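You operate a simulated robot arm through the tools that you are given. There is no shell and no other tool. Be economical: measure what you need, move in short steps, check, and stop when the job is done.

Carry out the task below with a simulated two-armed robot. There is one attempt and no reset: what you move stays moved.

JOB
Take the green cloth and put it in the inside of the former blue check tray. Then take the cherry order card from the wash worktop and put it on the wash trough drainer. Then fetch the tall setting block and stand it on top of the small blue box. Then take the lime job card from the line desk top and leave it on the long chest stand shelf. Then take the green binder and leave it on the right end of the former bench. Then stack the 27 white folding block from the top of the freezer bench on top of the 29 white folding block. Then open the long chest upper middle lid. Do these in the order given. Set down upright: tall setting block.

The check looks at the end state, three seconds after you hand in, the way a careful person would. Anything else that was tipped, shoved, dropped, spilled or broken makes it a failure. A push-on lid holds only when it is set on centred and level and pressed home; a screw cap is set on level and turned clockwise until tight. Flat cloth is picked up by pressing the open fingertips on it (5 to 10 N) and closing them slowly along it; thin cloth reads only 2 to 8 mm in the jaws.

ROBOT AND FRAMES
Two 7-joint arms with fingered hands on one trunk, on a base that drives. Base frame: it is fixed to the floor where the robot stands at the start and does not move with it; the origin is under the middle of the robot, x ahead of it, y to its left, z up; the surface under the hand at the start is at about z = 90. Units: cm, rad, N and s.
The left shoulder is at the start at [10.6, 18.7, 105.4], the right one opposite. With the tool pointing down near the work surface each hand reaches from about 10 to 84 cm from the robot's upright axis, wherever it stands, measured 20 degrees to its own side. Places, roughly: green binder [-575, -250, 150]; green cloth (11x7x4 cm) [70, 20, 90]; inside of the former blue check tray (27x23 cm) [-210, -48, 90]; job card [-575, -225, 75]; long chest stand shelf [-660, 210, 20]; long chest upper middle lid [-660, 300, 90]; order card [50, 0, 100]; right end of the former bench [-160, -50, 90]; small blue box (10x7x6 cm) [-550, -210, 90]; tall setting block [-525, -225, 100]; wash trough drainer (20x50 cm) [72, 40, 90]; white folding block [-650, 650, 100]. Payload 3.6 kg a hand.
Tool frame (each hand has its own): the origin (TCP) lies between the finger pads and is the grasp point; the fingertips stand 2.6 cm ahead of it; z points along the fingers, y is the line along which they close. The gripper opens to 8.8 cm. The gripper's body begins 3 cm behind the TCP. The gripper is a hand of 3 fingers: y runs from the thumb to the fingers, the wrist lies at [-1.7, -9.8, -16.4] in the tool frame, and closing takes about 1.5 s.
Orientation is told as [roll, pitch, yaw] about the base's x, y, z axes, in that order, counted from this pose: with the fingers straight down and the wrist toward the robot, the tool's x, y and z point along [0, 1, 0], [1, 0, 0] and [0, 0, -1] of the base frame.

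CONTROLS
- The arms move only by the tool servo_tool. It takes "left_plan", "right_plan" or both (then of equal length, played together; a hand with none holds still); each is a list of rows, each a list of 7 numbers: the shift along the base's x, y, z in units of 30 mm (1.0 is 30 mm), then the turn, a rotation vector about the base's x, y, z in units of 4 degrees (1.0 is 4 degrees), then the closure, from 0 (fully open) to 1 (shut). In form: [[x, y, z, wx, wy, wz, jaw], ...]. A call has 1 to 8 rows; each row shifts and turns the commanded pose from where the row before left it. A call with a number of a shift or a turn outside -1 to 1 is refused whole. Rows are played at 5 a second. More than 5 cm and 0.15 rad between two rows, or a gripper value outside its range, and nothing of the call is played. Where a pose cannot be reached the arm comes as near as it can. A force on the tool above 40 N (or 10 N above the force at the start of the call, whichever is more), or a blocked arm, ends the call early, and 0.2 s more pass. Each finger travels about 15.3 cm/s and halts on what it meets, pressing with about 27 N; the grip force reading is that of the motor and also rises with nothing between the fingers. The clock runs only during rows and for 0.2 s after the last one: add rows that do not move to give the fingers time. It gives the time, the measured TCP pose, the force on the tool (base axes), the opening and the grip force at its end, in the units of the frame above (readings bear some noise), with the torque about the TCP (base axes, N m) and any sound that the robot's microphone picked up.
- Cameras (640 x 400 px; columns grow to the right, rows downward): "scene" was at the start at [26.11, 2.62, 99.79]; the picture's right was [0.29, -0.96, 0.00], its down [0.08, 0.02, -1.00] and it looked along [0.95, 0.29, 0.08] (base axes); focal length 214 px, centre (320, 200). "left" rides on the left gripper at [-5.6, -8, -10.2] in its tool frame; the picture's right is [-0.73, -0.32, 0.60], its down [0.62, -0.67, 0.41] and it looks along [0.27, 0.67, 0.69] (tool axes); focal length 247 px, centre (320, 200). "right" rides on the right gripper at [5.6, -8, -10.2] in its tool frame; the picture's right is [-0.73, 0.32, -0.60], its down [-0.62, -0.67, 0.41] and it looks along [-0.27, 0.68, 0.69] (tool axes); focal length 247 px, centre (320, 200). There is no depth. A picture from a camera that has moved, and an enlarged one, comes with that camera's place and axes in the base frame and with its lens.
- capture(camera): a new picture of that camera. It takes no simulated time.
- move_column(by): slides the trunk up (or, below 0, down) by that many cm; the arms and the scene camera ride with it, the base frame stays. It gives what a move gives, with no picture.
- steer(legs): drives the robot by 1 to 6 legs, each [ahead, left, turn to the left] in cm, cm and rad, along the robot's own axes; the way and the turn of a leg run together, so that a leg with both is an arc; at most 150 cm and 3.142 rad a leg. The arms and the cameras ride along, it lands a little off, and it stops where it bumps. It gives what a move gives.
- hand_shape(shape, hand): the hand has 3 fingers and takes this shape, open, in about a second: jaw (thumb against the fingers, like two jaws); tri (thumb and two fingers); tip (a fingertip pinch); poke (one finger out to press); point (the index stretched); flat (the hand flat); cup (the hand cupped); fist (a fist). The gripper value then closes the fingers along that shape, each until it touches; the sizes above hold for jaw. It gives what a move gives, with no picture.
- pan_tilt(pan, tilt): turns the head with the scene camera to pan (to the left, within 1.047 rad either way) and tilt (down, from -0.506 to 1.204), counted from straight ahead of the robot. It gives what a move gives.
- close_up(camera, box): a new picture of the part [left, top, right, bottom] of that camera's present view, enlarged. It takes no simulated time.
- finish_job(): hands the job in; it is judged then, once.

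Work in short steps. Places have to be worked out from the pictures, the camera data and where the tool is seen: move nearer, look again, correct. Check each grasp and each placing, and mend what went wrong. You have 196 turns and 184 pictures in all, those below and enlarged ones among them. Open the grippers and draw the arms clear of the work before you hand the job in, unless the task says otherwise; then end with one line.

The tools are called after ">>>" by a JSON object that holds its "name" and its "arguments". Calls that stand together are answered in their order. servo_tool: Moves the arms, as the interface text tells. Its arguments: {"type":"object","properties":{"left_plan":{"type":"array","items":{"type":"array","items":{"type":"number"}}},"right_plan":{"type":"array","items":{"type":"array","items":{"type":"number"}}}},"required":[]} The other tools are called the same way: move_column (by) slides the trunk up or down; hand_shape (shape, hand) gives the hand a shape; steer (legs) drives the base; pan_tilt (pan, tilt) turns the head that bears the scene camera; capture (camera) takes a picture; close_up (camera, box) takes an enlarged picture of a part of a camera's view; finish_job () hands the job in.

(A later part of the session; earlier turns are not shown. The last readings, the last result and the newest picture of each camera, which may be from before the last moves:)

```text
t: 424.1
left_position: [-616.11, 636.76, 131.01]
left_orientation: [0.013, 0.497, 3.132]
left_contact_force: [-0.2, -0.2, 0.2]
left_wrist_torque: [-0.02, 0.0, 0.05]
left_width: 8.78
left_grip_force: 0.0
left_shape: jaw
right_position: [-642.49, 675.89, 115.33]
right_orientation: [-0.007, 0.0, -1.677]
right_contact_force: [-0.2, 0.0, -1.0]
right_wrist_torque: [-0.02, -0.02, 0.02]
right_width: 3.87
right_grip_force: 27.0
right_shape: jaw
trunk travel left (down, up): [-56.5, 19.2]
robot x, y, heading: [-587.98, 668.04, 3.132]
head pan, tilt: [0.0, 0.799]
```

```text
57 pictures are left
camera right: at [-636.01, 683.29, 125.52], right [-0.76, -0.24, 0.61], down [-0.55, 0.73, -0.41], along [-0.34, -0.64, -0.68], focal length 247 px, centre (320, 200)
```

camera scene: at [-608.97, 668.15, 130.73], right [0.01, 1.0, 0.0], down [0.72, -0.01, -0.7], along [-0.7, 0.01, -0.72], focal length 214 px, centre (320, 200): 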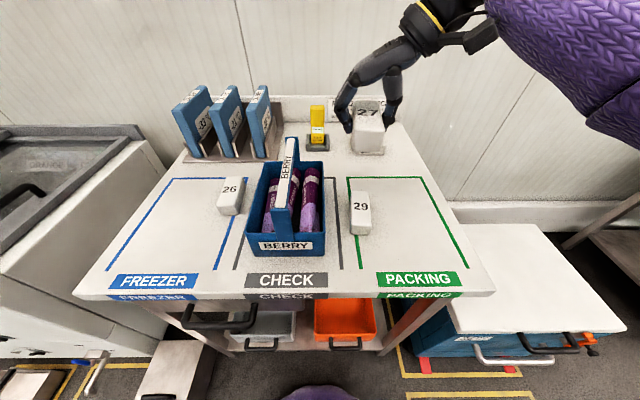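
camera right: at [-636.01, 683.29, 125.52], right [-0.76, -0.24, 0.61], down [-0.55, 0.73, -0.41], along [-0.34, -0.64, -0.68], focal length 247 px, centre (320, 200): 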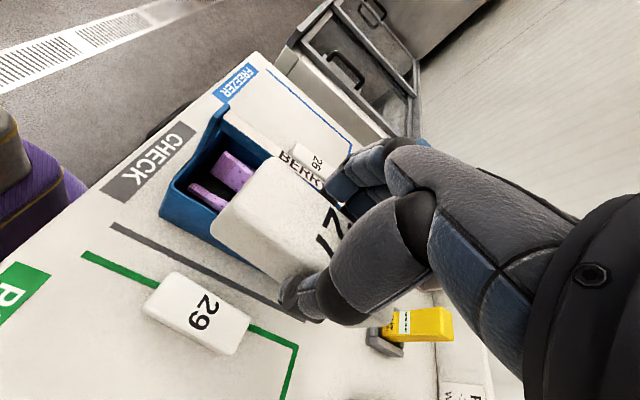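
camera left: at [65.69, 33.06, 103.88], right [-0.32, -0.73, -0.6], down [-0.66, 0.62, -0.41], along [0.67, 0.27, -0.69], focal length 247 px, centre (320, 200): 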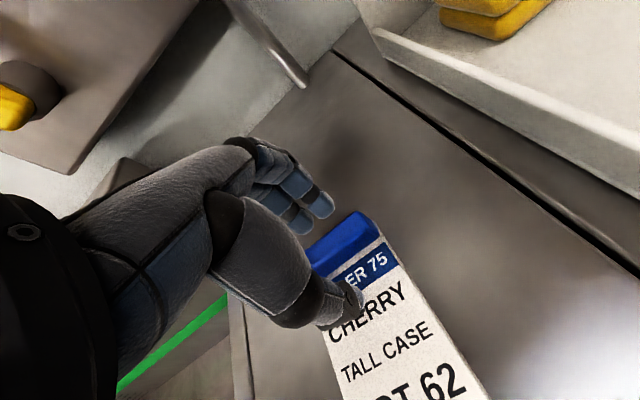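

Block 29 is now unobstructed; I zoom on it in both views.

>>> {"name": "close_up", "arguments": {"camera": "scene", "box": [320, 170, 400, 250]}}

>>> {"name": "close_up", "arguments": {"camera": "right", "box": [130, 255, 270, 365]}}

```text
5.00 times, centred on (360, 210) of scene
camera zoom: at [-608.97, 668.15, 130.73], right [0.01, 1.0, 0.0], down [0.72, -0.01, -0.7], along [-0.7, 0.01, -0.72], focal length 1072 px, centre (120, 150)
```

zoom: 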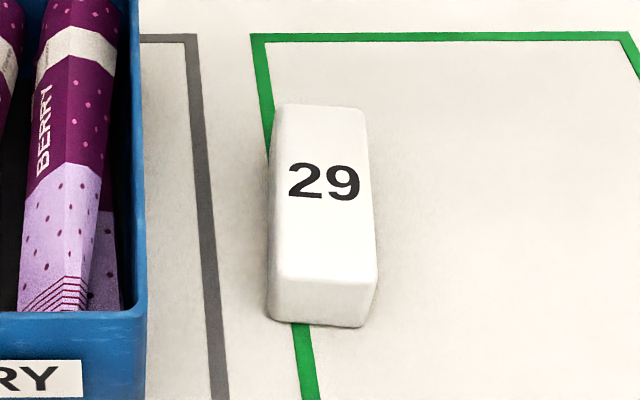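

```text
3.64 times, centred on (200, 310) of right
camera zoom: at [-636.01, 683.29, 125.52], right [-0.76, -0.24, 0.61], down [-0.55, 0.73, -0.41], along [-0.34, -0.64, -0.68], focal length 898 px, centre (756, -200)
```

zoom: 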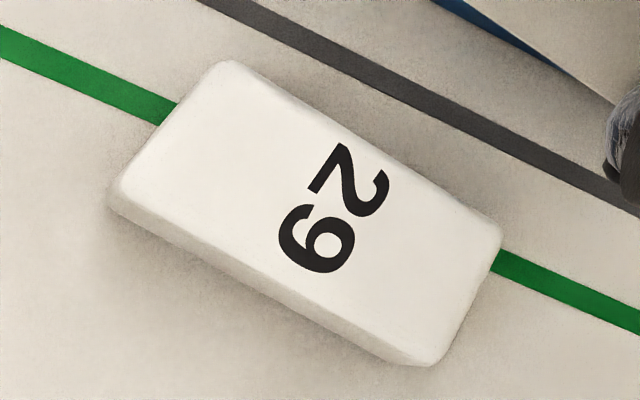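

29's top centre is [-642.7, 678.1], z≈93.1, same yaw as my block. I lower the trunk 10 cm, centre, and descend to just above.

>>> {"name": "move_column", "arguments": {"by": -10}}

>>> {"name": "servo_tool", "arguments": {"right_plan": [[-0.05, 0.4, 0, 0, 0, -0.2, 1], [0, 0.34, -0.5, 0, 0, 0, 1], [0, 0, -0.8, 0, 0, 0, 1], [0, 0, -0.7, 0, 0, 0, 1], [0, 0, -0.4, 0, 0, 0, 1], [0, 0, 0, 0, 0, 0, 1]]}}

>>> {"name": "capture", "arguments": {"camera": "right"}}

>>> {"name": "close_up", "arguments": {"camera": "scene", "box": [280, 100, 480, 260]}}

```text
t: 425.4
left_position: [-615.94, 636.73, 121.01]
left_orientation: [0.014, 0.495, 3.134]
left_contact_force: [0.7, -0.1, -0.7]
left_wrist_torque: [0.0, -0.01, -0.02]
left_width: 8.75
left_grip_force: 0.0
left_shape: jaw
right_position: [-642.31, 675.88, 105.41]
right_orientation: [-0.01, -0.001, -1.679]
right_contact_force: [0.0, -1.1, -1.6]
right_wrist_torque: [-0.02, -0.02, 0.02]
right_width: 3.86
right_grip_force: 26.8
right_shape: jaw
trunk travel left (down, up): [-46.5, 29.2]
robot x, y, heading: [-588.01, 667.89, 3.128]
head pan, tilt: [0.0, 0.799]
```

```text
t: 426.8
left_position: [-616.13, 636.63, 120.96]
left_orientation: [0.015, 0.497, 3.134]
left_contact_force: [-0.1, -0.2, -0.1]
left_wrist_torque: [-0.01, 0.03, -0.01]
left_width: 8.77
left_grip_force: 0.1
left_shape: jaw
right_position: [-642.68, 678.11, 98.08]
right_orientation: [-0.009, 0.0, -1.692]
right_contact_force: [-0.4, 1.4, -1.9]
right_wrist_torque: [0.01, 0.0, -0.02]
right_width: 3.83
right_grip_force: 26.4
right_shape: jaw
trunk travel left (down, up): [-46.5, 29.2]
robot x, y, heading: [-587.86, 668.05, 3.131]
head pan, tilt: [0.0, 0.799]
```

```text
54 pictures are left
camera right: at [-636.02, 685.31, 108.27], right [-0.76, -0.23, 0.61], down [-0.54, 0.74, -0.41], along [-0.35, -0.64, -0.68], focal length 247 px, centre (320, 200)
```

right: 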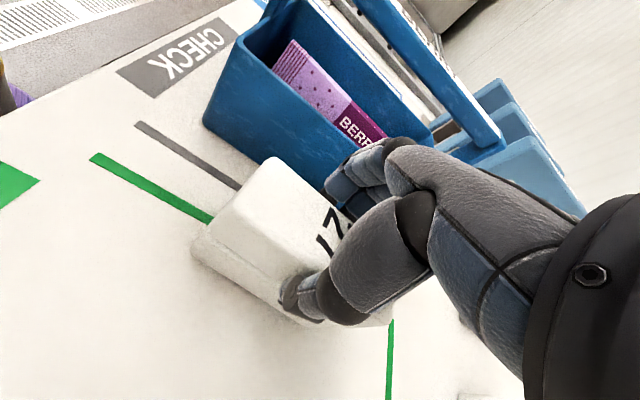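

```text
2.50 times, centred on (380, 180) of scene
camera zoom: at [-609.5, 668.08, 120.41], right [0.01, 1.0, 0.0], down [0.72, -0.01, -0.7], along [-0.7, 0.01, -0.72], focal length 536 px, centre (170, 250)
```

zoom: 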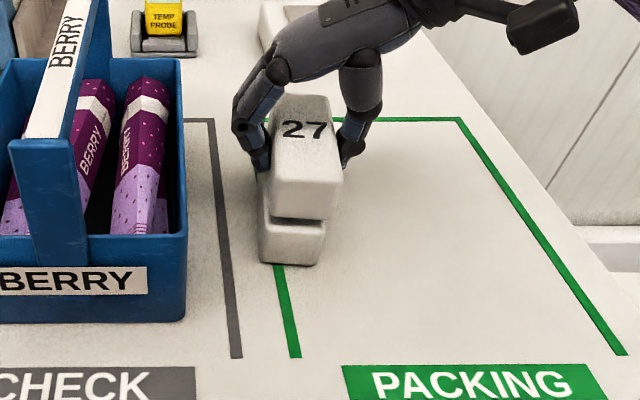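

The blocks are aligned within ≈0.5 cm. I lower to contact in small steps.

>>> {"name": "servo_tool", "arguments": {"right_plan": [[0, 0, -0.3, 0, 0, 0, 1], [0, 0, -0.12, 0, 0, 0, 1], [0, 0, -0.08, 0, 0, 0, 1], [0, 0, 0, 0, 0, 0, 1]]}}

>>> {"name": "close_up", "arguments": {"camera": "scene", "box": [320, 130, 400, 230]}}

```text
t: 427.8
left_position: [-615.82, 636.64, 120.94]
left_orientation: [0.014, 0.494, 3.135]
left_contact_force: [-0.3, -0.2, -0.3]
left_wrist_torque: [0.02, 0.01, -0.01]
left_width: 8.79
left_grip_force: 0.0
left_shape: jaw
right_position: [-642.54, 678.05, 97.17]
right_orientation: [-0.018, -0.005, -1.693]
right_contact_force: [-0.8, 1.7, 30.7]
right_wrist_torque: [0.12, 0.01, -0.03]
right_width: 4.01
right_grip_force: 26.7
right_shape: jaw
trunk travel left (down, up): [-46.5, 29.2]
robot x, y, heading: [-587.58, 667.76, 3.134]
head pan, tilt: [0.0, 0.799]
```

```text
4.00 times, centred on (360, 180) of scene
camera zoom: at [-609.25, 668.05, 120.49], right [0.01, 1.0, 0.0], down [0.72, -0.01, -0.7], along [-0.7, 0.01, -0.72], focal length 858 px, centre (160, 280)
```

zoom: 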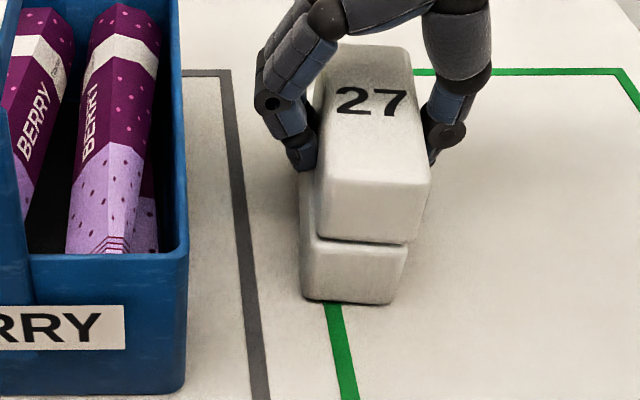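

Contact, but 27 sits ≈0.6 cm too far in +y. I lift slightly, shift −0.6 cm, lower again, and look.

>>> {"name": "servo_tool", "arguments": {"right_plan": [[0, 0, 0.35, 0.1, 0, 0, 1], [0, -0.2, 0, 0, 0, 0, 1], [0, 0, 0, 0, 0, 0, 1], [0, 0, -0.2, 0, 0, 0, 1], [0, 0, -0.1, 0, 0, 0, 1], [0, 0, 0, 0, 0, 0, 1]]}}

>>> {"name": "close_up", "arguments": {"camera": "scene", "box": [320, 130, 400, 230]}}

```text
t: 429.2
left_position: [-615.89, 636.67, 121.04]
left_orientation: [0.014, 0.493, 3.135]
left_contact_force: [0.2, 0.2, -0.8]
left_wrist_torque: [0.03, 0.02, 0.0]
left_width: 8.77
left_grip_force: 0.1
left_shape: jaw
right_position: [-642.47, 677.43, 97.28]
right_orientation: [-0.017, 0.005, -1.69]
right_contact_force: [3.2, 3.5, 26.8]
right_wrist_torque: [0.21, -0.07, 0.08]
right_width: 3.99
right_grip_force: 26.8
right_shape: jaw
trunk travel left (down, up): [-46.5, 29.2]
robot x, y, heading: [-587.69, 667.84, 3.133]
head pan, tilt: [0.0, 0.799]
```

```text
4.00 times, centred on (360, 180) of scene
camera zoom: at [-609.26, 668.08, 120.48], right [0.01, 1.0, 0.0], down [0.72, -0.01, -0.7], along [-0.7, 0.01, -0.72], focal length 858 px, centre (160, 280)
```

zoom: 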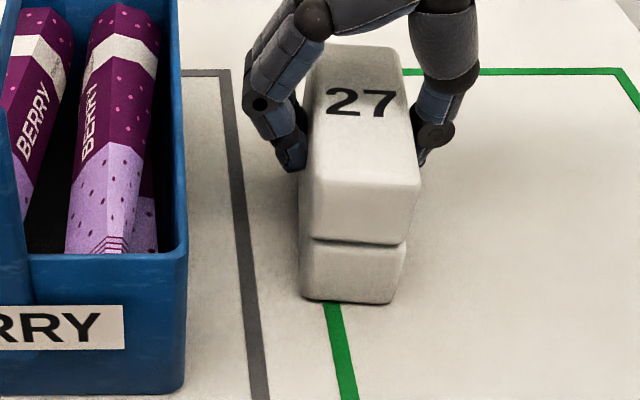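

Now well aligned. I ease, open gently and rise.

>>> {"name": "servo_tool", "arguments": {"right_plan": [[0, 0, 0.13, 0, 0, 0, 1], [0, 0, 0, 0, 0, 0, 0.8], [0, 0, 0, 0, 0, 0, 0.5], [0, 0, 0, 0, 0, 0, 0.2], [0, 0, 0, 0, 0, 0, 0.15], [0, 0, 0.4, 0, 0, 0, 0.15], [0, 0, 0.9, 0, 0, 0, 0.15], [0, 0, 0.9, 0, 0, 0, 0.15]]}}

>>> {"name": "move_column", "arguments": {"by": 12}}

>>> {"name": "capture", "arguments": {"camera": "scene"}}

```text
t: 431.0
left_position: [-616.08, 636.61, 120.92]
left_orientation: [0.014, 0.494, 3.134]
left_contact_force: [0.6, -0.5, 0.6]
left_wrist_torque: [-0.02, -0.01, 0.03]
left_width: 8.79
left_grip_force: 0.0
left_shape: jaw
right_position: [-642.67, 677.46, 103.83]
right_orientation: [-0.009, 0.006, -1.693]
right_contact_force: [0.5, -0.6, -0.3]
right_wrist_torque: [0.0, 0.02, 0.0]
right_width: 7.45
right_grip_force: 0.0
right_shape: jaw
trunk travel left (down, up): [-46.5, 29.2]
robot x, y, heading: [-587.56, 668.02, 3.132]
head pan, tilt: [0.0, 0.799]
```

```text
t: 432.5
left_position: [-616.02, 636.6, 132.92]
left_orientation: [0.014, 0.495, 3.134]
left_contact_force: [0.2, 0.1, 0.0]
left_wrist_torque: [0.0, 0.0, 0.0]
left_width: 8.77
left_grip_force: 0.0
left_shape: jaw
right_position: [-642.51, 677.44, 115.66]
right_orientation: [-0.011, 0.006, -1.693]
right_contact_force: [0.7, 0.2, 0.0]
right_wrist_torque: [0.02, 0.0, 0.0]
right_width: 7.46
right_grip_force: 0.1
right_shape: jaw
trunk travel left (down, up): [-58.5, 17.2]
robot x, y, heading: [-587.99, 667.99, 3.131]
head pan, tilt: [0.0, 0.799]
```

```text
50 pictures are left
camera scene: at [-608.92, 668.07, 132.76], right [0.01, 1.0, 0.0], down [0.72, -0.01, -0.7], along [-0.7, 0.01, -0.72], focal length 214 px, centre (320, 200)
```

scene: 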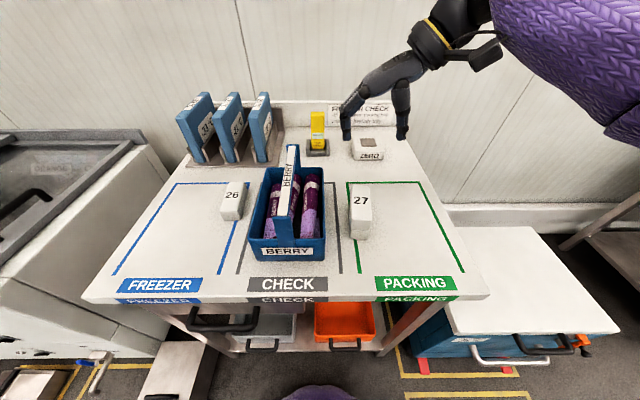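

27 now sits on 29. Last: the long chest upper middle lid near [-660, 300]. I retreat the way I came and go to y≈300.

>>> {"name": "steer", "arguments": {"legs": [[-28, 0, 0], [0, 90, 0], [-52, 0, 0], [0, 150, 0], [0, 125, 0]]}}

>>> {"name": "pan_tilt", "arguments": {"pan": 0, "tilt": 0.35}}

>>> {"name": "capture", "arguments": {"camera": "scene"}}

```text
t: 454.3
left_position: [-534.95, 272.09, 132.9]
left_orientation: [0.015, 0.495, -3.126]
left_contact_force: [0.1, -1.0, 0.1]
left_wrist_torque: [-0.01, -0.01, 0.03]
left_width: 8.8
left_grip_force: 0.0
left_shape: jaw
right_position: [-562.46, 312.34, 115.88]
right_orientation: [-0.011, 0.006, -1.668]
right_contact_force: [-0.2, 0.0, 0.6]
right_wrist_torque: [0.0, 0.01, -0.01]
right_width: 7.47
right_grip_force: 0.2
right_shape: jaw
trunk travel left (down, up): [-58.5, 17.2]
robot x, y, heading: [-507.34, 304.01, -3.126]
head pan, tilt: [0.0, 0.799]
```

```text
t: 455.2
left_position: [-535.03, 272.07, 132.88]
left_orientation: [0.014, 0.497, -3.125]
left_contact_force: [-0.3, -0.5, 0.1]
left_wrist_torque: [-0.03, 0.02, -0.01]
left_width: 8.76
left_grip_force: 0.0
left_shape: jaw
right_position: [-562.52, 312.36, 115.85]
right_orientation: [-0.012, 0.006, -1.667]
right_contact_force: [-0.1, -0.3, 0.5]
right_wrist_torque: [0.03, 0.05, -0.02]
right_width: 7.48
right_grip_force: 0.0
right_shape: jaw
trunk travel left (down, up): [-58.5, 17.2]
robot x, y, heading: [-507.38, 303.88, -3.13]
head pan, tilt: [0.0, 0.351]
```

```text
49 pictures are left
camera scene: at [-529.88, 303.73, 136.73], right [-0.01, 1.0, 0.0], down [0.34, 0.0, -0.94], along [-0.94, -0.01, -0.34], focal length 214 px, centre (320, 200)
```

scene: 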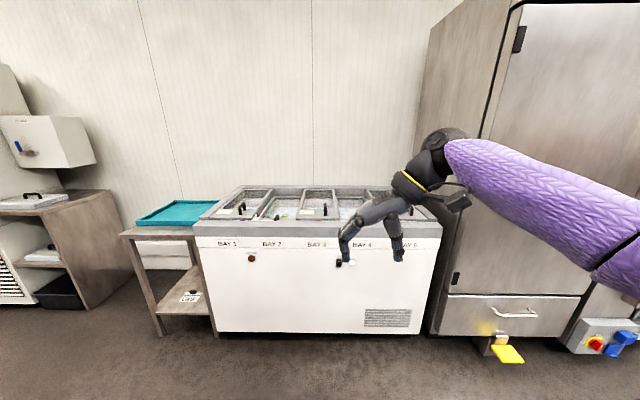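

I zoom onto the chest's lids.

>>> {"name": "close_up", "arguments": {"camera": "scene", "box": [190, 170, 450, 280]}}

```text
2.46 times, centred on (320, 225) of scene
camera zoom: at [-529.88, 303.73, 136.73], right [-0.01, 1.0, 0.0], down [0.34, 0.0, -0.94], along [-0.94, -0.01, -0.34], focal length 528 px, centre (320, 138)
```

zoom: 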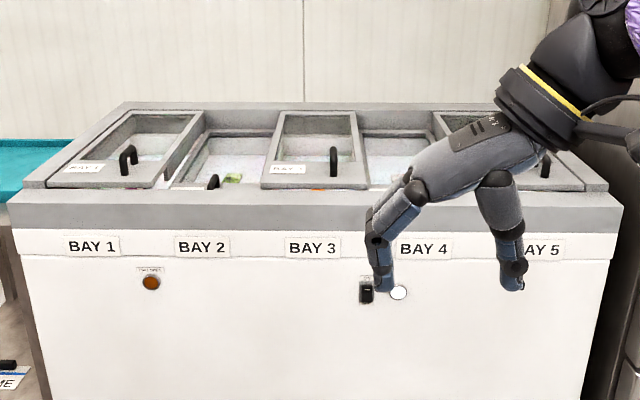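

Bays 1, 3, 5 have upper lids; the upper middle lid is BAY 3, with a black handle on its right part. I drive closer for a better look.

>>> {"name": "steer", "arguments": {"legs": [[65, 12, 0]]}}

>>> {"name": "pan_tilt", "arguments": {"pan": -0.1, "tilt": 0.7}}

>>> {"name": "capture", "arguments": {"camera": "scene"}}

>>> {"name": "capture", "arguments": {"camera": "right"}}

```text
t: 458.9
left_position: [-599.83, 259.27, 132.93]
left_orientation: [0.013, 0.494, -3.124]
left_contact_force: [-0.6, 0.1, -0.4]
left_wrist_torque: [0.0, -0.05, 0.03]
left_width: 8.81
left_grip_force: 0.1
left_shape: jaw
right_position: [-627.35, 299.42, 115.77]
right_orientation: [-0.011, 0.008, -1.668]
right_contact_force: [-0.5, 0.4, -0.6]
right_wrist_torque: [-0.02, -0.01, 0.03]
right_width: 7.46
right_grip_force: 0.0
right_shape: jaw
trunk travel left (down, up): [-58.5, 17.2]
robot x, y, heading: [-571.8, 291.35, -3.124]
head pan, tilt: [0.0, 0.351]
```

```text
t: 459.7
left_position: [-599.73, 259.38, 133.03]
left_orientation: [0.014, 0.497, -3.123]
left_contact_force: [0.2, 0.2, -0.8]
left_wrist_torque: [0.01, -0.04, 0.01]
left_width: 8.79
left_grip_force: 0.1
left_shape: jaw
right_position: [-627.29, 299.43, 115.75]
right_orientation: [-0.011, 0.008, -1.667]
right_contact_force: [-0.3, 0.1, 0.5]
right_wrist_torque: [-0.02, -0.01, 0.02]
right_width: 7.47
right_grip_force: 0.0
right_shape: jaw
trunk travel left (down, up): [-58.5, 17.2]
robot x, y, heading: [-572.13, 291.6, -3.127]
head pan, tilt: [-0.099, 0.7]
```

```text
47 pictures are left
camera scene: at [-593.75, 291.73, 133.61], right [0.08, 1.0, 0.0], down [0.64, -0.05, -0.77], along [-0.76, 0.06, -0.64], focal length 214 px, centre (320, 200)
```

scene: 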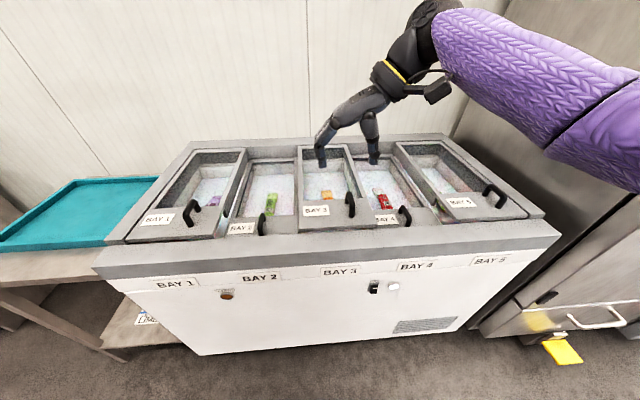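

```text
46 pictures are left
camera right: at [-620.86, 306.84, 125.99], right [-0.76, -0.25, 0.6], down [-0.56, 0.72, -0.4], along [-0.34, -0.64, -0.69], focal length 247 px, centre (320, 200)
```

right: 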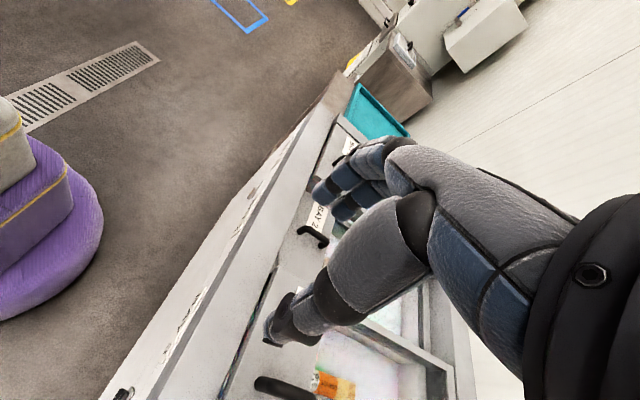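

I zoom on the middle lids to see the handle and rails.

>>> {"name": "close_up", "arguments": {"camera": "scene", "box": [210, 130, 450, 250]}}

```text
2.67 times, centred on (330, 190) of scene
camera zoom: at [-593.75, 291.73, 133.61], right [0.08, 1.0, 0.0], down [0.64, -0.05, -0.77], along [-0.76, 0.06, -0.64], focal length 572 px, centre (293, 227)
```

zoom: 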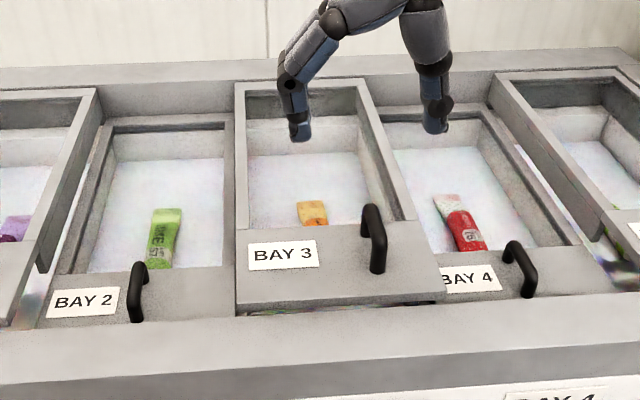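

The upper lids ride above the lower ones and handles' bars run along x, so the lid should slide along y. Handle ≈[-641.5, 305, 91]. I drive in 14 cm, lower the trunk 13 cm, and square the hand.

>>> {"name": "steer", "arguments": {"legs": [[14, 0, -0.016]]}}

>>> {"name": "move_column", "arguments": {"by": -13}}

>>> {"name": "servo_tool", "arguments": {"right_plan": [[0, 0.5, 0, 0, 0, 0.8, 0.15], [0, 0.5, 0, 0, 0, 0.75, 0.15], [0, 0.6, 0, 0, 0, 0, 0.15], [0, 0, 0, 0, 0, 0, 0.15]]}}

>>> {"name": "capture", "arguments": {"camera": "right"}}

>>> {"name": "capture", "arguments": {"camera": "scene"}}

```text
t: 461.0
left_position: [-614.55, 259.71, 132.97]
left_orientation: [0.013, 0.495, -3.138]
left_contact_force: [-0.5, 0.4, -0.9]
left_wrist_torque: [0.0, 0.02, -0.02]
left_width: 8.81
left_grip_force: 0.1
left_shape: jaw
right_position: [-641.34, 300.22, 115.76]
right_orientation: [-0.009, 0.007, -1.681]
right_contact_force: [0.5, -0.4, -0.3]
right_wrist_torque: [-0.01, 0.0, -0.03]
right_width: 7.45
right_grip_force: 0.0
right_shape: jaw
trunk travel left (down, up): [-58.5, 17.2]
robot x, y, heading: [-586.56, 291.34, 3.134]
head pan, tilt: [-0.099, 0.7]
```

```text
t: 462.6
left_position: [-614.44, 259.59, 120.0]
left_orientation: [0.014, 0.496, -3.141]
left_contact_force: [-0.4, -0.1, 0.4]
left_wrist_torque: [-0.01, -0.01, 0.0]
left_width: 8.78
left_grip_force: 0.2
left_shape: jaw
right_position: [-641.26, 300.13, 102.77]
right_orientation: [-0.009, 0.008, -1.682]
right_contact_force: [0.1, -0.1, -0.1]
right_wrist_torque: [0.0, 0.01, -0.01]
right_width: 7.46
right_grip_force: 0.0
right_shape: jaw
trunk travel left (down, up): [-45.5, 30.2]
robot x, y, heading: [-586.87, 291.08, 3.142]
head pan, tilt: [-0.099, 0.7]
```

```text
t: 463.6
left_position: [-614.38, 259.58, 119.93]
left_orientation: [0.014, 0.496, -3.139]
left_contact_force: [0.6, 0.3, 0.3]
left_wrist_torque: [-0.01, -0.02, 0.02]
left_width: 8.77
left_grip_force: 0.0
left_shape: jaw
right_position: [-641.33, 305.09, 102.7]
right_orientation: [-0.01, 0.008, -1.574]
right_contact_force: [0.4, 0.1, -0.6]
right_wrist_torque: [-0.01, 0.02, 0.01]
right_width: 7.48
right_grip_force: 0.0
right_shape: jaw
trunk travel left (down, up): [-45.5, 30.2]
robot x, y, heading: [-586.35, 291.23, 3.139]
head pan, tilt: [-0.099, 0.7]
```

```text
44 pictures are left
camera right: at [-635.64, 312.99, 113.03], right [-0.73, -0.32, 0.6], down [-0.63, 0.67, -0.4], along [-0.28, -0.67, -0.69], focal length 247 px, centre (320, 200)
```

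right: 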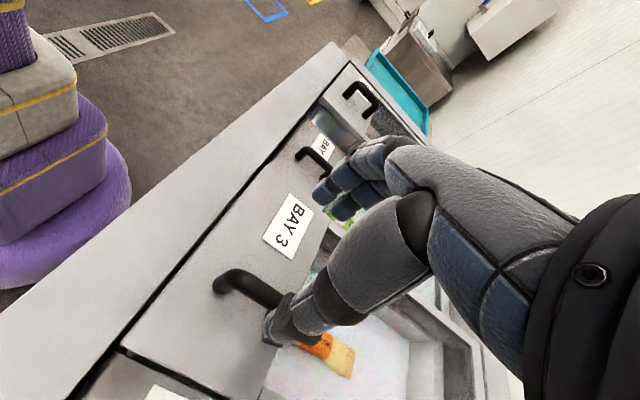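

```text
43 pictures are left
camera scene: at [-608.61, 291.94, 120.19], right [0.1, 0.99, 0.0], down [0.64, -0.06, -0.76], along [-0.76, 0.08, -0.64], focal length 214 px, centre (320, 200)
```

scene: 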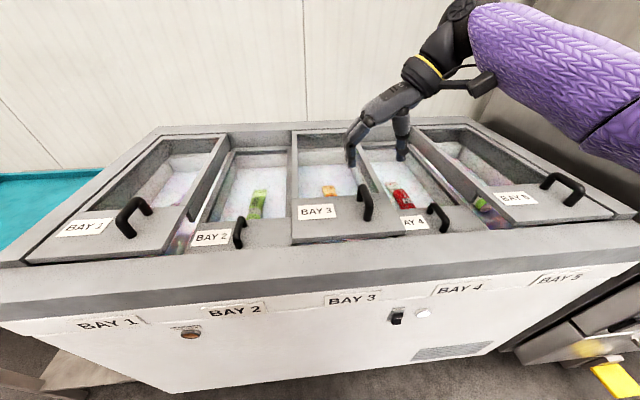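

Handle: x −638.5…−645.5, y≈305.6, lid top z≈88. I lower the open hand around it.

>>> {"name": "servo_tool", "arguments": {"right_plan": [[-0.2, 0.15, -0.9, 0, 0, 0, 0.2], [0, 0, -0.9, 0, 0, 0, 0.2], [0, 0, -0.9, 0, 0, 0, 0.2], [0, 0, -0.5, 0, 0, 0, 0.2], [0, 0, -0.2, 0, 0, 0, 0.2], [0, 0, 0, 0, 0, 0, 0.2]]}}

>>> {"name": "capture", "arguments": {"camera": "right"}}

>>> {"name": "capture", "arguments": {"camera": "scene"}}

```text
t: 465.0
left_position: [-614.44, 259.6, 119.95]
left_orientation: [0.015, 0.496, -3.141]
left_contact_force: [-0.1, 0.4, -0.5]
left_wrist_torque: [0.0, -0.01, 0.0]
left_width: 8.76
left_grip_force: 0.1
left_shape: jaw
right_position: [-641.91, 305.58, 92.61]
right_orientation: [-0.01, 0.007, -1.573]
right_contact_force: [0.1, -0.3, 0.0]
right_wrist_torque: [-0.01, -0.02, 0.01]
right_width: 7.08
right_grip_force: 0.0
right_shape: jaw
trunk travel left (down, up): [-45.5, 30.2]
robot x, y, heading: [-586.15, 290.87, 3.139]
head pan, tilt: [-0.099, 0.7]
```

```text
42 pictures are left
camera right: at [-636.24, 313.47, 102.74], right [-0.73, -0.32, 0.6], down [-0.63, 0.67, -0.4], along [-0.28, -0.67, -0.69], focal length 247 px, centre (320, 200)
```

right: 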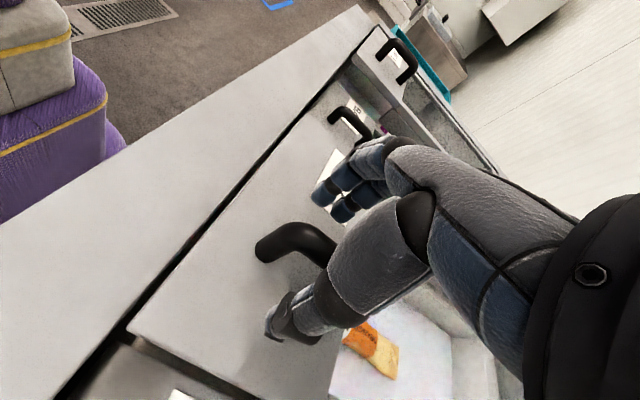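

```text
41 pictures are left
camera scene: at [-608.6, 291.98, 120.19], right [0.1, 0.99, 0.0], down [0.64, -0.06, -0.76], along [-0.76, 0.08, -0.64], focal length 214 px, centre (320, 200)
```

scene: 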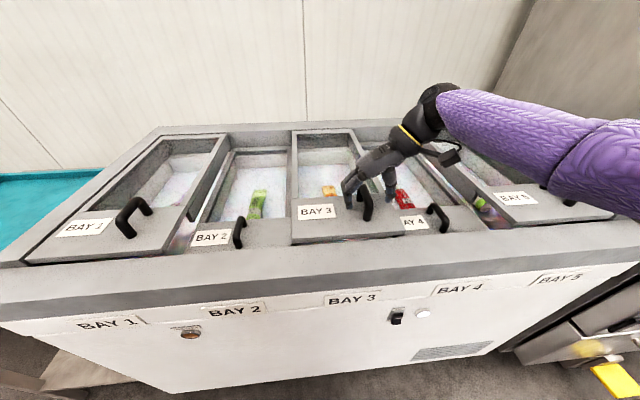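

The handle is between the fingers. I close and test sliding gently toward +y.

>>> {"name": "servo_tool", "arguments": {"right_plan": [[0, 0, 0, 0, 0, 0, 0.5], [0, 0, 0, 0, 0, 0, 0.8], [0, 0, 0, 0, 0, 0, 1], [0, 0, 0, 0, 0, 0, 1], [0, 0, 0, 0, 0, 0, 1]]}}

>>> {"name": "servo_tool", "arguments": {"right_plan": [[0, 0.2, 0, 0, 0, 0, 1], [0, 0.3, 0, 0, 0, 0, 1], [0, 0.3, 0, 0, 0, 0, 1], [0, 0.2, 0, 0, 0, 0, 1], [0, 0, 0, 0, 0, 0, 1]]}}

>>> {"name": "capture", "arguments": {"camera": "scene"}}

```text
t: 466.2
left_position: [-614.52, 259.7, 119.96]
left_orientation: [0.013, 0.495, -3.14]
left_contact_force: [0.1, 0.0, 0.5]
left_wrist_torque: [0.0, -0.03, 0.03]
left_width: 8.78
left_grip_force: 0.0
left_shape: jaw
right_position: [-641.99, 305.53, 92.51]
right_orientation: [-0.011, 0.009, -1.573]
right_contact_force: [-0.7, -1.1, -4.4]
right_wrist_torque: [-0.03, -0.01, -0.06]
right_width: 1.22
right_grip_force: 27.5
right_shape: jaw
trunk travel left (down, up): [-45.5, 30.2]
robot x, y, heading: [-586.46, 291.07, 3.146]
head pan, tilt: [-0.099, 0.7]
```

```text
t: 467.4
left_position: [-614.52, 259.58, 120.02]
left_orientation: [0.013, 0.498, -3.14]
left_contact_force: [0.3, 0.8, 0.6]
left_wrist_torque: [0.0, 0.03, -0.01]
left_width: 8.79
left_grip_force: 0.1
left_shape: jaw
right_position: [-642.03, 308.57, 92.59]
right_orientation: [-0.01, 0.008, -1.576]
right_contact_force: [-2.3, -1.0, -6.5]
right_wrist_torque: [-0.09, 0.03, -0.08]
right_width: 1.2
right_grip_force: 26.5
right_shape: jaw
trunk travel left (down, up): [-45.5, 30.2]
robot x, y, heading: [-586.34, 290.93, 3.143]
head pan, tilt: [-0.099, 0.7]
```

```text
40 pictures are left
camera scene: at [-608.68, 291.98, 120.17], right [0.1, 0.99, 0.0], down [0.64, -0.06, -0.76], along [-0.76, 0.08, -0.64], focal length 214 px, centre (320, 200)
```

scene: 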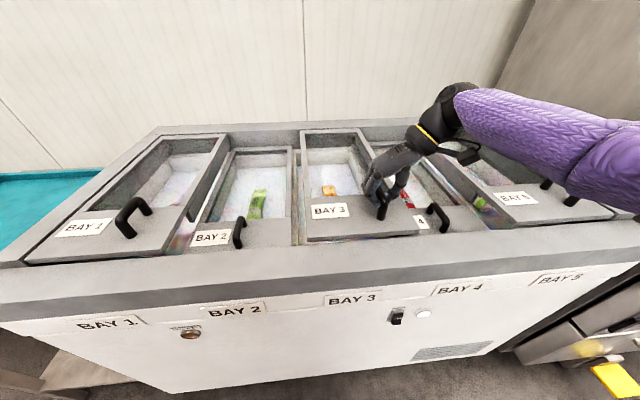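

It slides freely. I continue 3 cm and check whether lid 4's handle would be met.

>>> {"name": "servo_tool", "arguments": {"right_plan": [[0, 0.3, 0, 0, 0, 0, 1], [0, 0.4, 0, 0, 0, 0, 1], [0, 0.3, 0, 0, 0, 0, 1], [0, 0, 0, 0, 0, 0, 1]]}}

>>> {"name": "close_up", "arguments": {"camera": "scene", "box": [280, 140, 500, 260]}}

```text
t: 468.4
left_position: [-614.5, 259.62, 119.96]
left_orientation: [0.015, 0.494, -3.141]
left_contact_force: [0.2, 0.1, 0.4]
left_wrist_torque: [-0.01, 0.02, 0.03]
left_width: 8.77
left_grip_force: 0.1
left_shape: jaw
right_position: [-641.89, 311.56, 92.63]
right_orientation: [-0.009, 0.008, -1.573]
right_contact_force: [0.4, -2.0, -5.8]
right_wrist_torque: [-0.08, 0.01, -0.1]
right_width: 1.21
right_grip_force: 27.0
right_shape: jaw
trunk travel left (down, up): [-45.5, 30.2]
robot x, y, heading: [-586.32, 290.79, 3.138]
head pan, tilt: [-0.099, 0.7]
```

```text
2.91 times, centred on (390, 200) of scene
camera zoom: at [-608.66, 291.98, 120.18], right [0.1, 0.99, 0.0], down [0.64, -0.06, -0.76], along [-0.76, 0.08, -0.64], focal length 624 px, centre (116, 200)
```

zoom: 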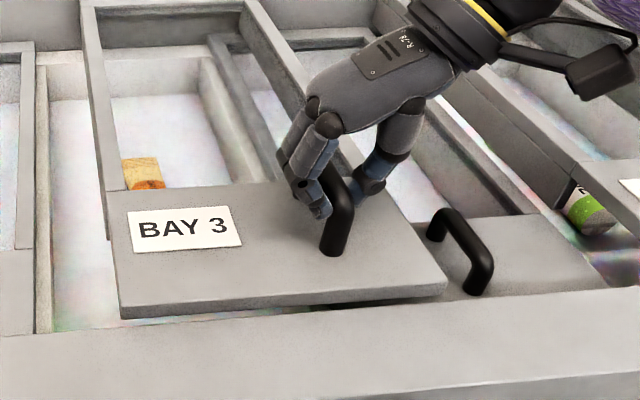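

Lid 3's edge is near handle 4. I advance 2 cm more, watching force and whether lid 4 moves.

>>> {"name": "servo_tool", "arguments": {"right_plan": [[0, 0.2, 0, 0, 0, 0, 1], [0, 0.2, 0, 0, 0, 0, 1], [0, 0.2, 0, 0, 0, 0, 1], [0, 0, 0, 0, 0, 0, 1]]}}

>>> {"name": "close_up", "arguments": {"camera": "scene", "box": [280, 140, 500, 260]}}

```text
t: 469.4
left_position: [-614.57, 259.66, 119.96]
left_orientation: [0.013, 0.496, -3.14]
left_contact_force: [0.9, 0.5, -0.2]
left_wrist_torque: [-0.03, 0.03, -0.01]
left_width: 8.77
left_grip_force: 0.0
left_shape: jaw
right_position: [-641.9, 313.27, 92.55]
right_orientation: [-0.008, 0.007, -1.574]
right_contact_force: [0.7, -1.5, -5.5]
right_wrist_torque: [-0.09, -0.01, -0.1]
right_width: 1.21
right_grip_force: 26.3
right_shape: jaw
trunk travel left (down, up): [-45.5, 30.2]
robot x, y, heading: [-586.63, 290.99, 3.146]
head pan, tilt: [-0.099, 0.7]
```

```text
2.91 times, centred on (390, 200) of scene
camera zoom: at [-608.64, 291.98, 120.18], right [0.1, 0.99, 0.0], down [0.64, -0.06, -0.76], along [-0.76, 0.08, -0.64], focal length 624 px, centre (116, 200)
```

zoom: 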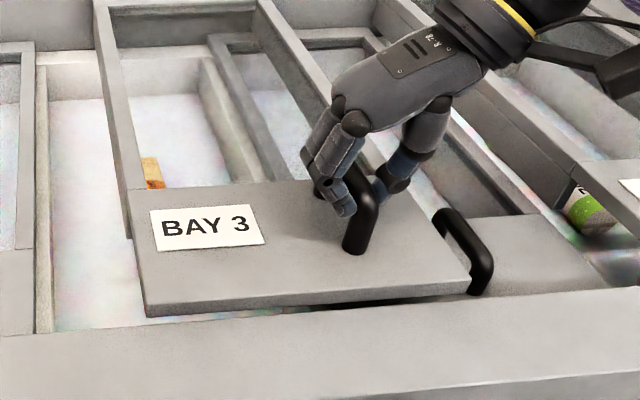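

Still no contact force. I advance another 1.5 cm carefully.

>>> {"name": "servo_tool", "arguments": {"right_plan": [[0, 0.15, 0, 0, 0, 0, 1], [0, 0.15, 0, 0, 0, 0, 1], [0, 0.15, 0, 0, 0, 0, 1], [0, 0, 0, 0, 0, 0, 1]]}}

>>> {"name": "close_up", "arguments": {"camera": "scene", "box": [280, 140, 500, 260]}}

```text
t: 470.4
left_position: [-614.51, 259.59, 119.99]
left_orientation: [0.013, 0.496, -3.14]
left_contact_force: [0.4, -0.2, -0.9]
left_wrist_torque: [0.0, -0.02, 0.03]
left_width: 8.79
left_grip_force: 0.1
left_shape: jaw
right_position: [-641.93, 314.61, 92.5]
right_orientation: [-0.008, 0.006, -1.575]
right_contact_force: [0.6, -2.0, -7.1]
right_wrist_torque: [-0.06, -0.04, -0.1]
right_width: 1.18
right_grip_force: 27.1
right_shape: jaw
trunk travel left (down, up): [-45.5, 30.2]
robot x, y, heading: [-586.37, 290.78, 3.144]
head pan, tilt: [-0.099, 0.7]
```

```text
2.91 times, centred on (390, 200) of scene
camera zoom: at [-608.66, 291.98, 120.18], right [0.1, 0.99, 0.0], down [0.64, -0.06, -0.76], along [-0.76, 0.08, -0.64], focal length 624 px, centre (116, 200)
```

zoom: 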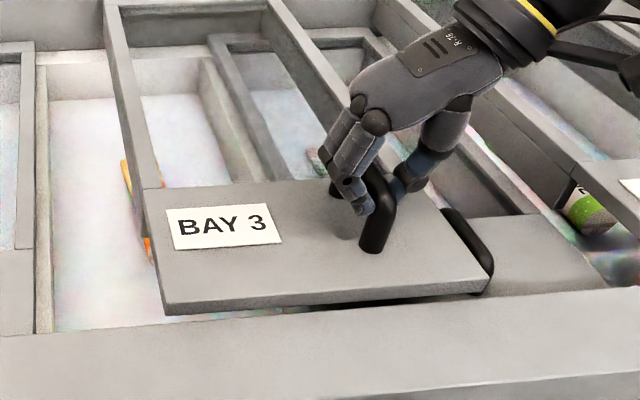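

Handle 4 has not moved; it is gradually being covered. I go 1.5 cm further.

>>> {"name": "servo_tool", "arguments": {"right_plan": [[0, 0.15, 0, 0, 0, 0, 1], [0, 0.2, 0, 0, 0, 0, 1], [0, 0.2, 0, 0, 0, 0, 1], [0, 0, 0, 0, 0, 0, 1]]}}

>>> {"name": "close_up", "arguments": {"camera": "scene", "box": [280, 140, 500, 260]}}

```text
t: 471.4
left_position: [-614.4, 259.6, 120.07]
left_orientation: [0.013, 0.497, -3.142]
left_contact_force: [0.3, 0.6, 0.8]
left_wrist_torque: [-0.01, 0.0, -0.01]
left_width: 8.81
left_grip_force: 0.0
left_shape: jaw
right_position: [-641.95, 316.34, 92.61]
right_orientation: [-0.008, 0.008, -1.574]
right_contact_force: [0.7, -2.2, -8.2]
right_wrist_torque: [-0.06, -0.02, -0.1]
right_width: 1.19
right_grip_force: 27.3
right_shape: jaw
trunk travel left (down, up): [-45.5, 30.2]
robot x, y, heading: [-586.5, 291.3, 3.141]
head pan, tilt: [-0.099, 0.7]
```

```text
2.91 times, centred on (390, 200) of scene
camera zoom: at [-608.66, 291.99, 120.18], right [0.1, 0.99, 0.0], down [0.64, -0.06, -0.76], along [-0.76, 0.08, -0.64], focal length 624 px, centre (116, 200)
```

zoom: 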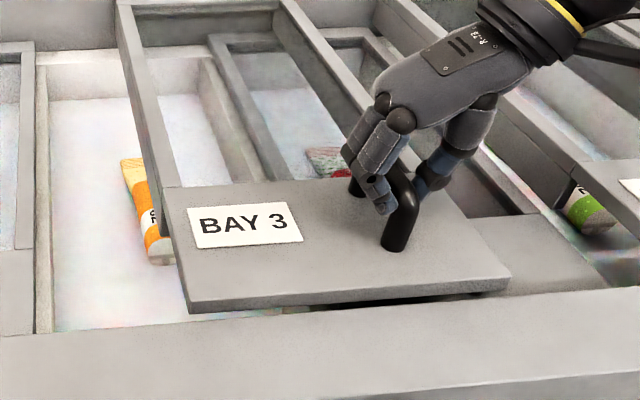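

Lid 3 passes over handle 4 without touching it. I continue by sidestepping the base 9 cm in +y while holding the handle.

>>> {"name": "steer", "arguments": {"legs": [[0, -9, 0]]}}

>>> {"name": "capture", "arguments": {"camera": "scene"}}

```text
t: 472.5
left_position: [-614.37, 268.66, 119.85]
left_orientation: [0.017, 0.496, -3.137]
left_contact_force: [0.0, -0.1, 0.5]
left_wrist_torque: [0.0, 0.01, 0.0]
left_width: 8.77
left_grip_force: 0.0
left_shape: jaw
right_position: [-642.02, 325.35, 92.53]
right_orientation: [-0.011, 0.003, -1.573]
right_contact_force: [0.7, -1.4, -8.9]
right_wrist_torque: [-0.06, -0.04, -0.05]
right_width: 1.16
right_grip_force: 26.7
right_shape: jaw
trunk travel left (down, up): [-45.5, 30.2]
robot x, y, heading: [-586.13, 300.24, 3.144]
head pan, tilt: [-0.099, 0.7]
```

```text
35 pictures are left
camera scene: at [-608.63, 301.13, 120.18], right [0.1, 0.99, 0.0], down [0.64, -0.07, -0.76], along [-0.76, 0.08, -0.64], focal length 214 px, centre (320, 200)
```

scene: 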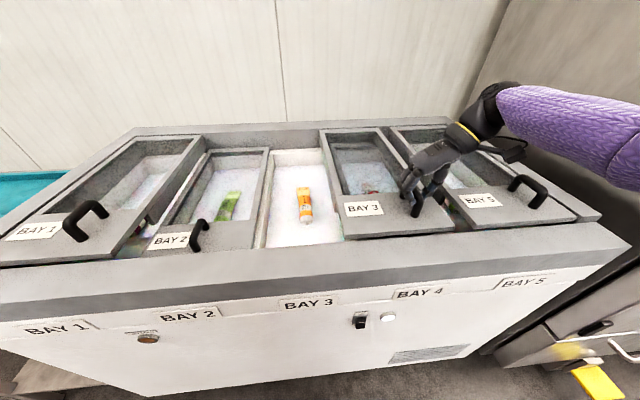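

Bay 3 is open, lid over bay 4. I zoom to check the remaining gap to lid 5.

>>> {"name": "close_up", "arguments": {"camera": "scene", "box": [300, 120, 520, 250]}}

```text
2.91 times, centred on (410, 185) of scene
camera zoom: at [-608.63, 301.13, 120.18], right [0.1, 0.99, 0.0], down [0.64, -0.07, -0.76], along [-0.76, 0.08, -0.64], focal length 624 px, centre (58, 244)
```

zoom: 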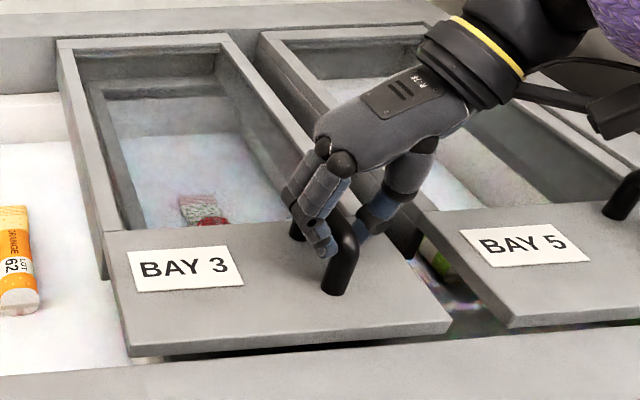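

About 4 cm remain before lid 5; I slide 3 cm more to open it nearly fully, staying clear of lid 5.

>>> {"name": "steer", "arguments": {"legs": [[0, -3, 0]]}}

>>> {"name": "close_up", "arguments": {"camera": "scene", "box": [240, 120, 520, 260]}}

```text
t: 473.4
left_position: [-614.54, 271.81, 119.96]
left_orientation: [0.015, 0.495, -3.138]
left_contact_force: [0.0, 0.0, 0.4]
left_wrist_torque: [-0.04, -0.01, 0.02]
left_width: 8.79
left_grip_force: 0.0
left_shape: jaw
right_position: [-641.95, 328.13, 92.51]
right_orientation: [-0.009, 0.002, -1.572]
right_contact_force: [-0.9, -1.7, -5.6]
right_wrist_torque: [-0.06, 0.03, -0.12]
right_width: 1.17
right_grip_force: 27.3
right_shape: jaw
trunk travel left (down, up): [-45.5, 30.2]
robot x, y, heading: [-586.44, 302.83, 3.141]
head pan, tilt: [-0.099, 0.7]
```

```text
2.29 times, centred on (380, 190) of scene
camera zoom: at [-608.64, 304.14, 120.18], right [0.1, 0.99, 0.0], down [0.64, -0.07, -0.76], along [-0.76, 0.08, -0.64], focal length 490 px, centre (183, 223)
```

zoom: 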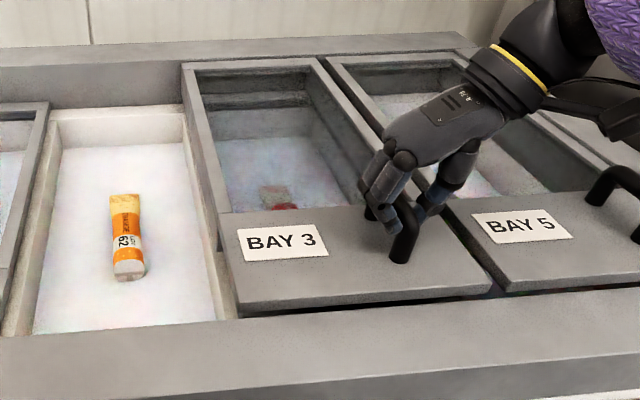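

Bay 3 is fully exposed. I open the fingers gently and lift straight off the handle.

>>> {"name": "servo_tool", "arguments": {"right_plan": [[0, 0, 0, 0, 0, 0, 0.7], [0, 0, 0, 0, 0, 0, 0.4], [0, 0, 0, 0, 0, 0, 0.25], [0, 0, 0, 0, 0, 0, 0.25], [0, 0, 0.6, 0, 0, 0, 0.25], [0, 0, 0.9, 0, 0, 0, 0.25], [0, 0, 0.9, 0, 0, 0, 0.25], [0, 0, 0.9, 0, 0, 0, 0.25]]}}

>>> {"name": "move_column", "arguments": {"by": 10}}

>>> {"name": "steer", "arguments": {"legs": [[-60, 0, 0]]}}

>>> {"name": "pan_tilt", "arguments": {"pan": 0, "tilt": 0.4}}

>>> {"name": "capture", "arguments": {"camera": "scene"}}

```text
t: 475.1
left_position: [-614.34, 271.61, 119.95]
left_orientation: [0.014, 0.495, -3.136]
left_contact_force: [-0.3, 0.0, -0.2]
left_wrist_torque: [-0.01, -0.01, 0.02]
left_width: 8.78
left_grip_force: 0.0
left_shape: jaw
right_position: [-641.94, 328.06, 102.31]
right_orientation: [-0.009, 0.005, -1.573]
right_contact_force: [0.5, -0.3, -0.4]
right_wrist_torque: [-0.02, 0.0, 0.02]
right_width: 6.6
right_grip_force: 0.0
right_shape: jaw
trunk travel left (down, up): [-45.5, 30.2]
robot x, y, heading: [-586.11, 302.93, 3.146]
head pan, tilt: [-0.099, 0.7]
```

```text
t: 476.5
left_position: [-614.45, 271.66, 129.97]
left_orientation: [0.013, 0.496, -3.139]
left_contact_force: [-0.1, 0.0, 0.5]
left_wrist_torque: [-0.02, 0.02, 0.0]
left_width: 8.78
left_grip_force: 0.1
left_shape: jaw
right_position: [-642.02, 328.12, 112.46]
right_orientation: [-0.009, 0.004, -1.573]
right_contact_force: [-0.4, -0.4, -0.2]
right_wrist_torque: [-0.01, 0.03, -0.02]
right_width: 6.56
right_grip_force: 0.0
right_shape: jaw
trunk travel left (down, up): [-55.5, 20.2]
robot x, y, heading: [-586.4, 303.16, 3.144]
head pan, tilt: [-0.099, 0.7]
```

```text
t: 479.9
left_position: [-553.69, 271.63, 129.86]
left_orientation: [0.014, 0.498, 3.142]
left_contact_force: [0.3, 0.4, 0.2]
left_wrist_torque: [0.01, 0.02, 0.04]
left_width: 8.78
left_grip_force: 0.0
left_shape: jaw
right_position: [-581.16, 328.1, 112.49]
right_orientation: [-0.01, 0.003, -1.576]
right_contact_force: [-0.1, -0.8, -0.8]
right_wrist_torque: [0.0, 0.04, 0.0]
right_width: 6.54
right_grip_force: 0.0
right_shape: jaw
trunk travel left (down, up): [-55.5, 20.2]
robot x, y, heading: [-525.72, 302.9, 3.135]
head pan, tilt: [-0.099, 0.7]
```

```text
t: 480.7
left_position: [-553.74, 271.63, 129.97]
left_orientation: [0.014, 0.497, 3.14]
left_contact_force: [0.2, 0.7, 1.0]
left_wrist_torque: [-0.01, 0.02, 0.01]
left_width: 8.8
left_grip_force: 0.0
left_shape: jaw
right_position: [-581.17, 328.17, 112.48]
right_orientation: [-0.009, 0.003, -1.574]
right_contact_force: [0.6, 0.0, 1.0]
right_wrist_torque: [0.0, -0.02, -0.03]
right_width: 6.58
right_grip_force: 0.1
right_shape: jaw
trunk travel left (down, up): [-55.5, 20.2]
robot x, y, heading: [-525.28, 302.93, 3.141]
head pan, tilt: [0.0, 0.4]
```

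```text
32 pictures are left
camera scene: at [-548.16, 303.13, 133.21], right [0.0, 1.0, 0.0], down [0.39, 0.0, -0.92], along [-0.92, 0.0, -0.39], focal length 214 px, centre (320, 200)
```

scene: 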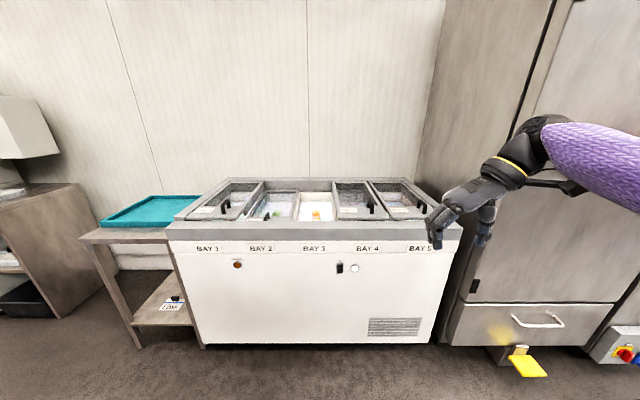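

The lid is open and clear. I want to verify what I bumped near (-506, 640) earlier; I turn to face +y and look.

>>> {"name": "steer", "arguments": {"legs": [[0, 0, -1.571], [110, 0, 0]]}}

>>> {"name": "pan_tilt", "arguments": {"pan": -0.15, "tilt": 0.3}}

>>> {"name": "capture", "arguments": {"camera": "scene"}}

```text
t: 490.2
left_position: [-554.38, 442.44, 129.95]
left_orientation: [0.014, 0.496, 1.552]
left_contact_force: [0.8, 0.8, -0.5]
left_wrist_torque: [0.0, -0.02, -0.01]
left_width: 8.75
left_grip_force: 0.0
left_shape: jaw
right_position: [-497.3, 468.84, 112.39]
right_orientation: [-0.008, 0.004, 3.119]
right_contact_force: [0.2, 0.4, 0.4]
right_wrist_torque: [0.01, 0.0, 0.04]
right_width: 6.56
right_grip_force: 0.1
right_shape: jaw
trunk travel left (down, up): [-55.5, 20.2]
robot x, y, heading: [-523.19, 413.59, 1.548]
head pan, tilt: [0.0, 0.4]
```

```text
t: 490.9
left_position: [-554.36, 442.43, 130.0]
left_orientation: [0.016, 0.495, 1.551]
left_contact_force: [0.5, 0.0, 0.0]
left_wrist_torque: [0.03, 0.0, -0.01]
left_width: 8.79
left_grip_force: 0.1
left_shape: jaw
right_position: [-497.3, 468.71, 112.55]
right_orientation: [-0.007, 0.003, 3.121]
right_contact_force: [0.4, 0.2, -0.3]
right_wrist_torque: [-0.01, -0.02, -0.03]
right_width: 6.58
right_grip_force: 0.0
right_shape: jaw
trunk travel left (down, up): [-55.5, 20.2]
robot x, y, heading: [-523.82, 413.91, 1.551]
head pan, tilt: [-0.15, 0.3]
```

```text
31 pictures are left
camera scene: at [-521.53, 436.39, 134.15], right [0.99, -0.17, 0.0], down [-0.05, -0.29, -0.96], along [0.16, 0.94, -0.3], focal length 214 px, centre (320, 200)
```

scene: 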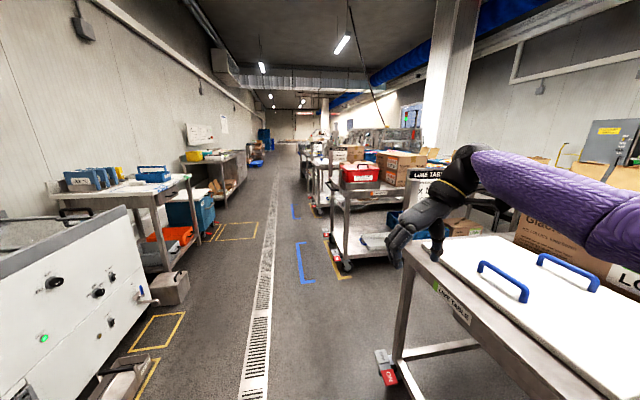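

On the right are a table and a loaded cart; the cart is what I likely touched. I zoom to see whether it or its load shifted.

>>> {"name": "close_up", "arguments": {"camera": "scene", "box": [270, 130, 450, 290]}}

```text
2.50 times, centred on (360, 210) of scene
camera zoom: at [-521.53, 436.39, 134.15], right [0.99, -0.17, 0.0], down [-0.05, -0.29, -0.96], along [0.16, 0.94, -0.3], focal length 536 px, centre (220, 175)
```

zoom: 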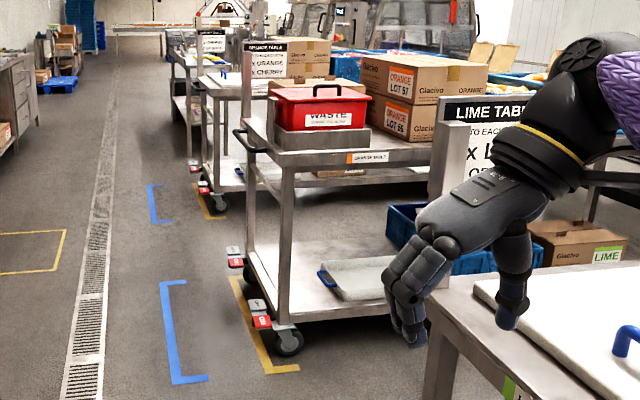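

Compared with its floor mark, the cart's caster offset in y equals that of its neighbour (≈10 cm), so it has not shifted. I back away into the open aisle, open both hands, and hand in.

>>> {"name": "steer", "arguments": {"legs": [[-70, 0, 0]]}}

>>> {"name": "servo_tool", "arguments": {"right_plan": [[0, 0, 0, 0, 0, 0, 0], [0, 0, 0, 0, 0, 0, 0], [0, 0, 0, 0, 0, 0, 0]]}}

```text
t: 494.7
left_position: [-555.8, 372.89, 130.02]
left_orientation: [0.014, 0.497, 1.551]
left_contact_force: [0.3, 0.3, -0.3]
left_wrist_torque: [0.01, -0.03, -0.01]
left_width: 8.78
left_grip_force: 0.1
left_shape: jaw
right_position: [-498.83, 399.08, 112.51]
right_orientation: [-0.011, 0.005, 3.118]
right_contact_force: [0.0, 1.0, -0.6]
right_wrist_torque: [-0.01, 0.02, 0.03]
right_width: 6.57
right_grip_force: 0.1
right_shape: jaw
trunk travel left (down, up): [-55.5, 20.2]
robot x, y, heading: [-524.69, 343.97, 1.545]
head pan, tilt: [-0.15, 0.3]
```

```text
t: 495.5
left_position: [-555.81, 373.02, 129.91]
left_orientation: [0.013, 0.495, 1.551]
left_contact_force: [-0.5, 0.0, -0.2]
left_wrist_torque: [0.0, 0.02, -0.01]
left_width: 8.79
left_grip_force: 0.0
left_shape: jaw
right_position: [-498.82, 399.3, 112.46]
right_orientation: [-0.008, 0.004, 3.119]
right_contact_force: [0.2, -0.6, 0.0]
right_wrist_torque: [-0.01, 0.02, -0.03]
right_width: 8.76
right_grip_force: 0.0
right_shape: jaw
trunk travel left (down, up): [-55.5, 20.2]
robot x, y, heading: [-524.98, 344.44, 1.546]
head pan, tilt: [-0.15, 0.3]
```

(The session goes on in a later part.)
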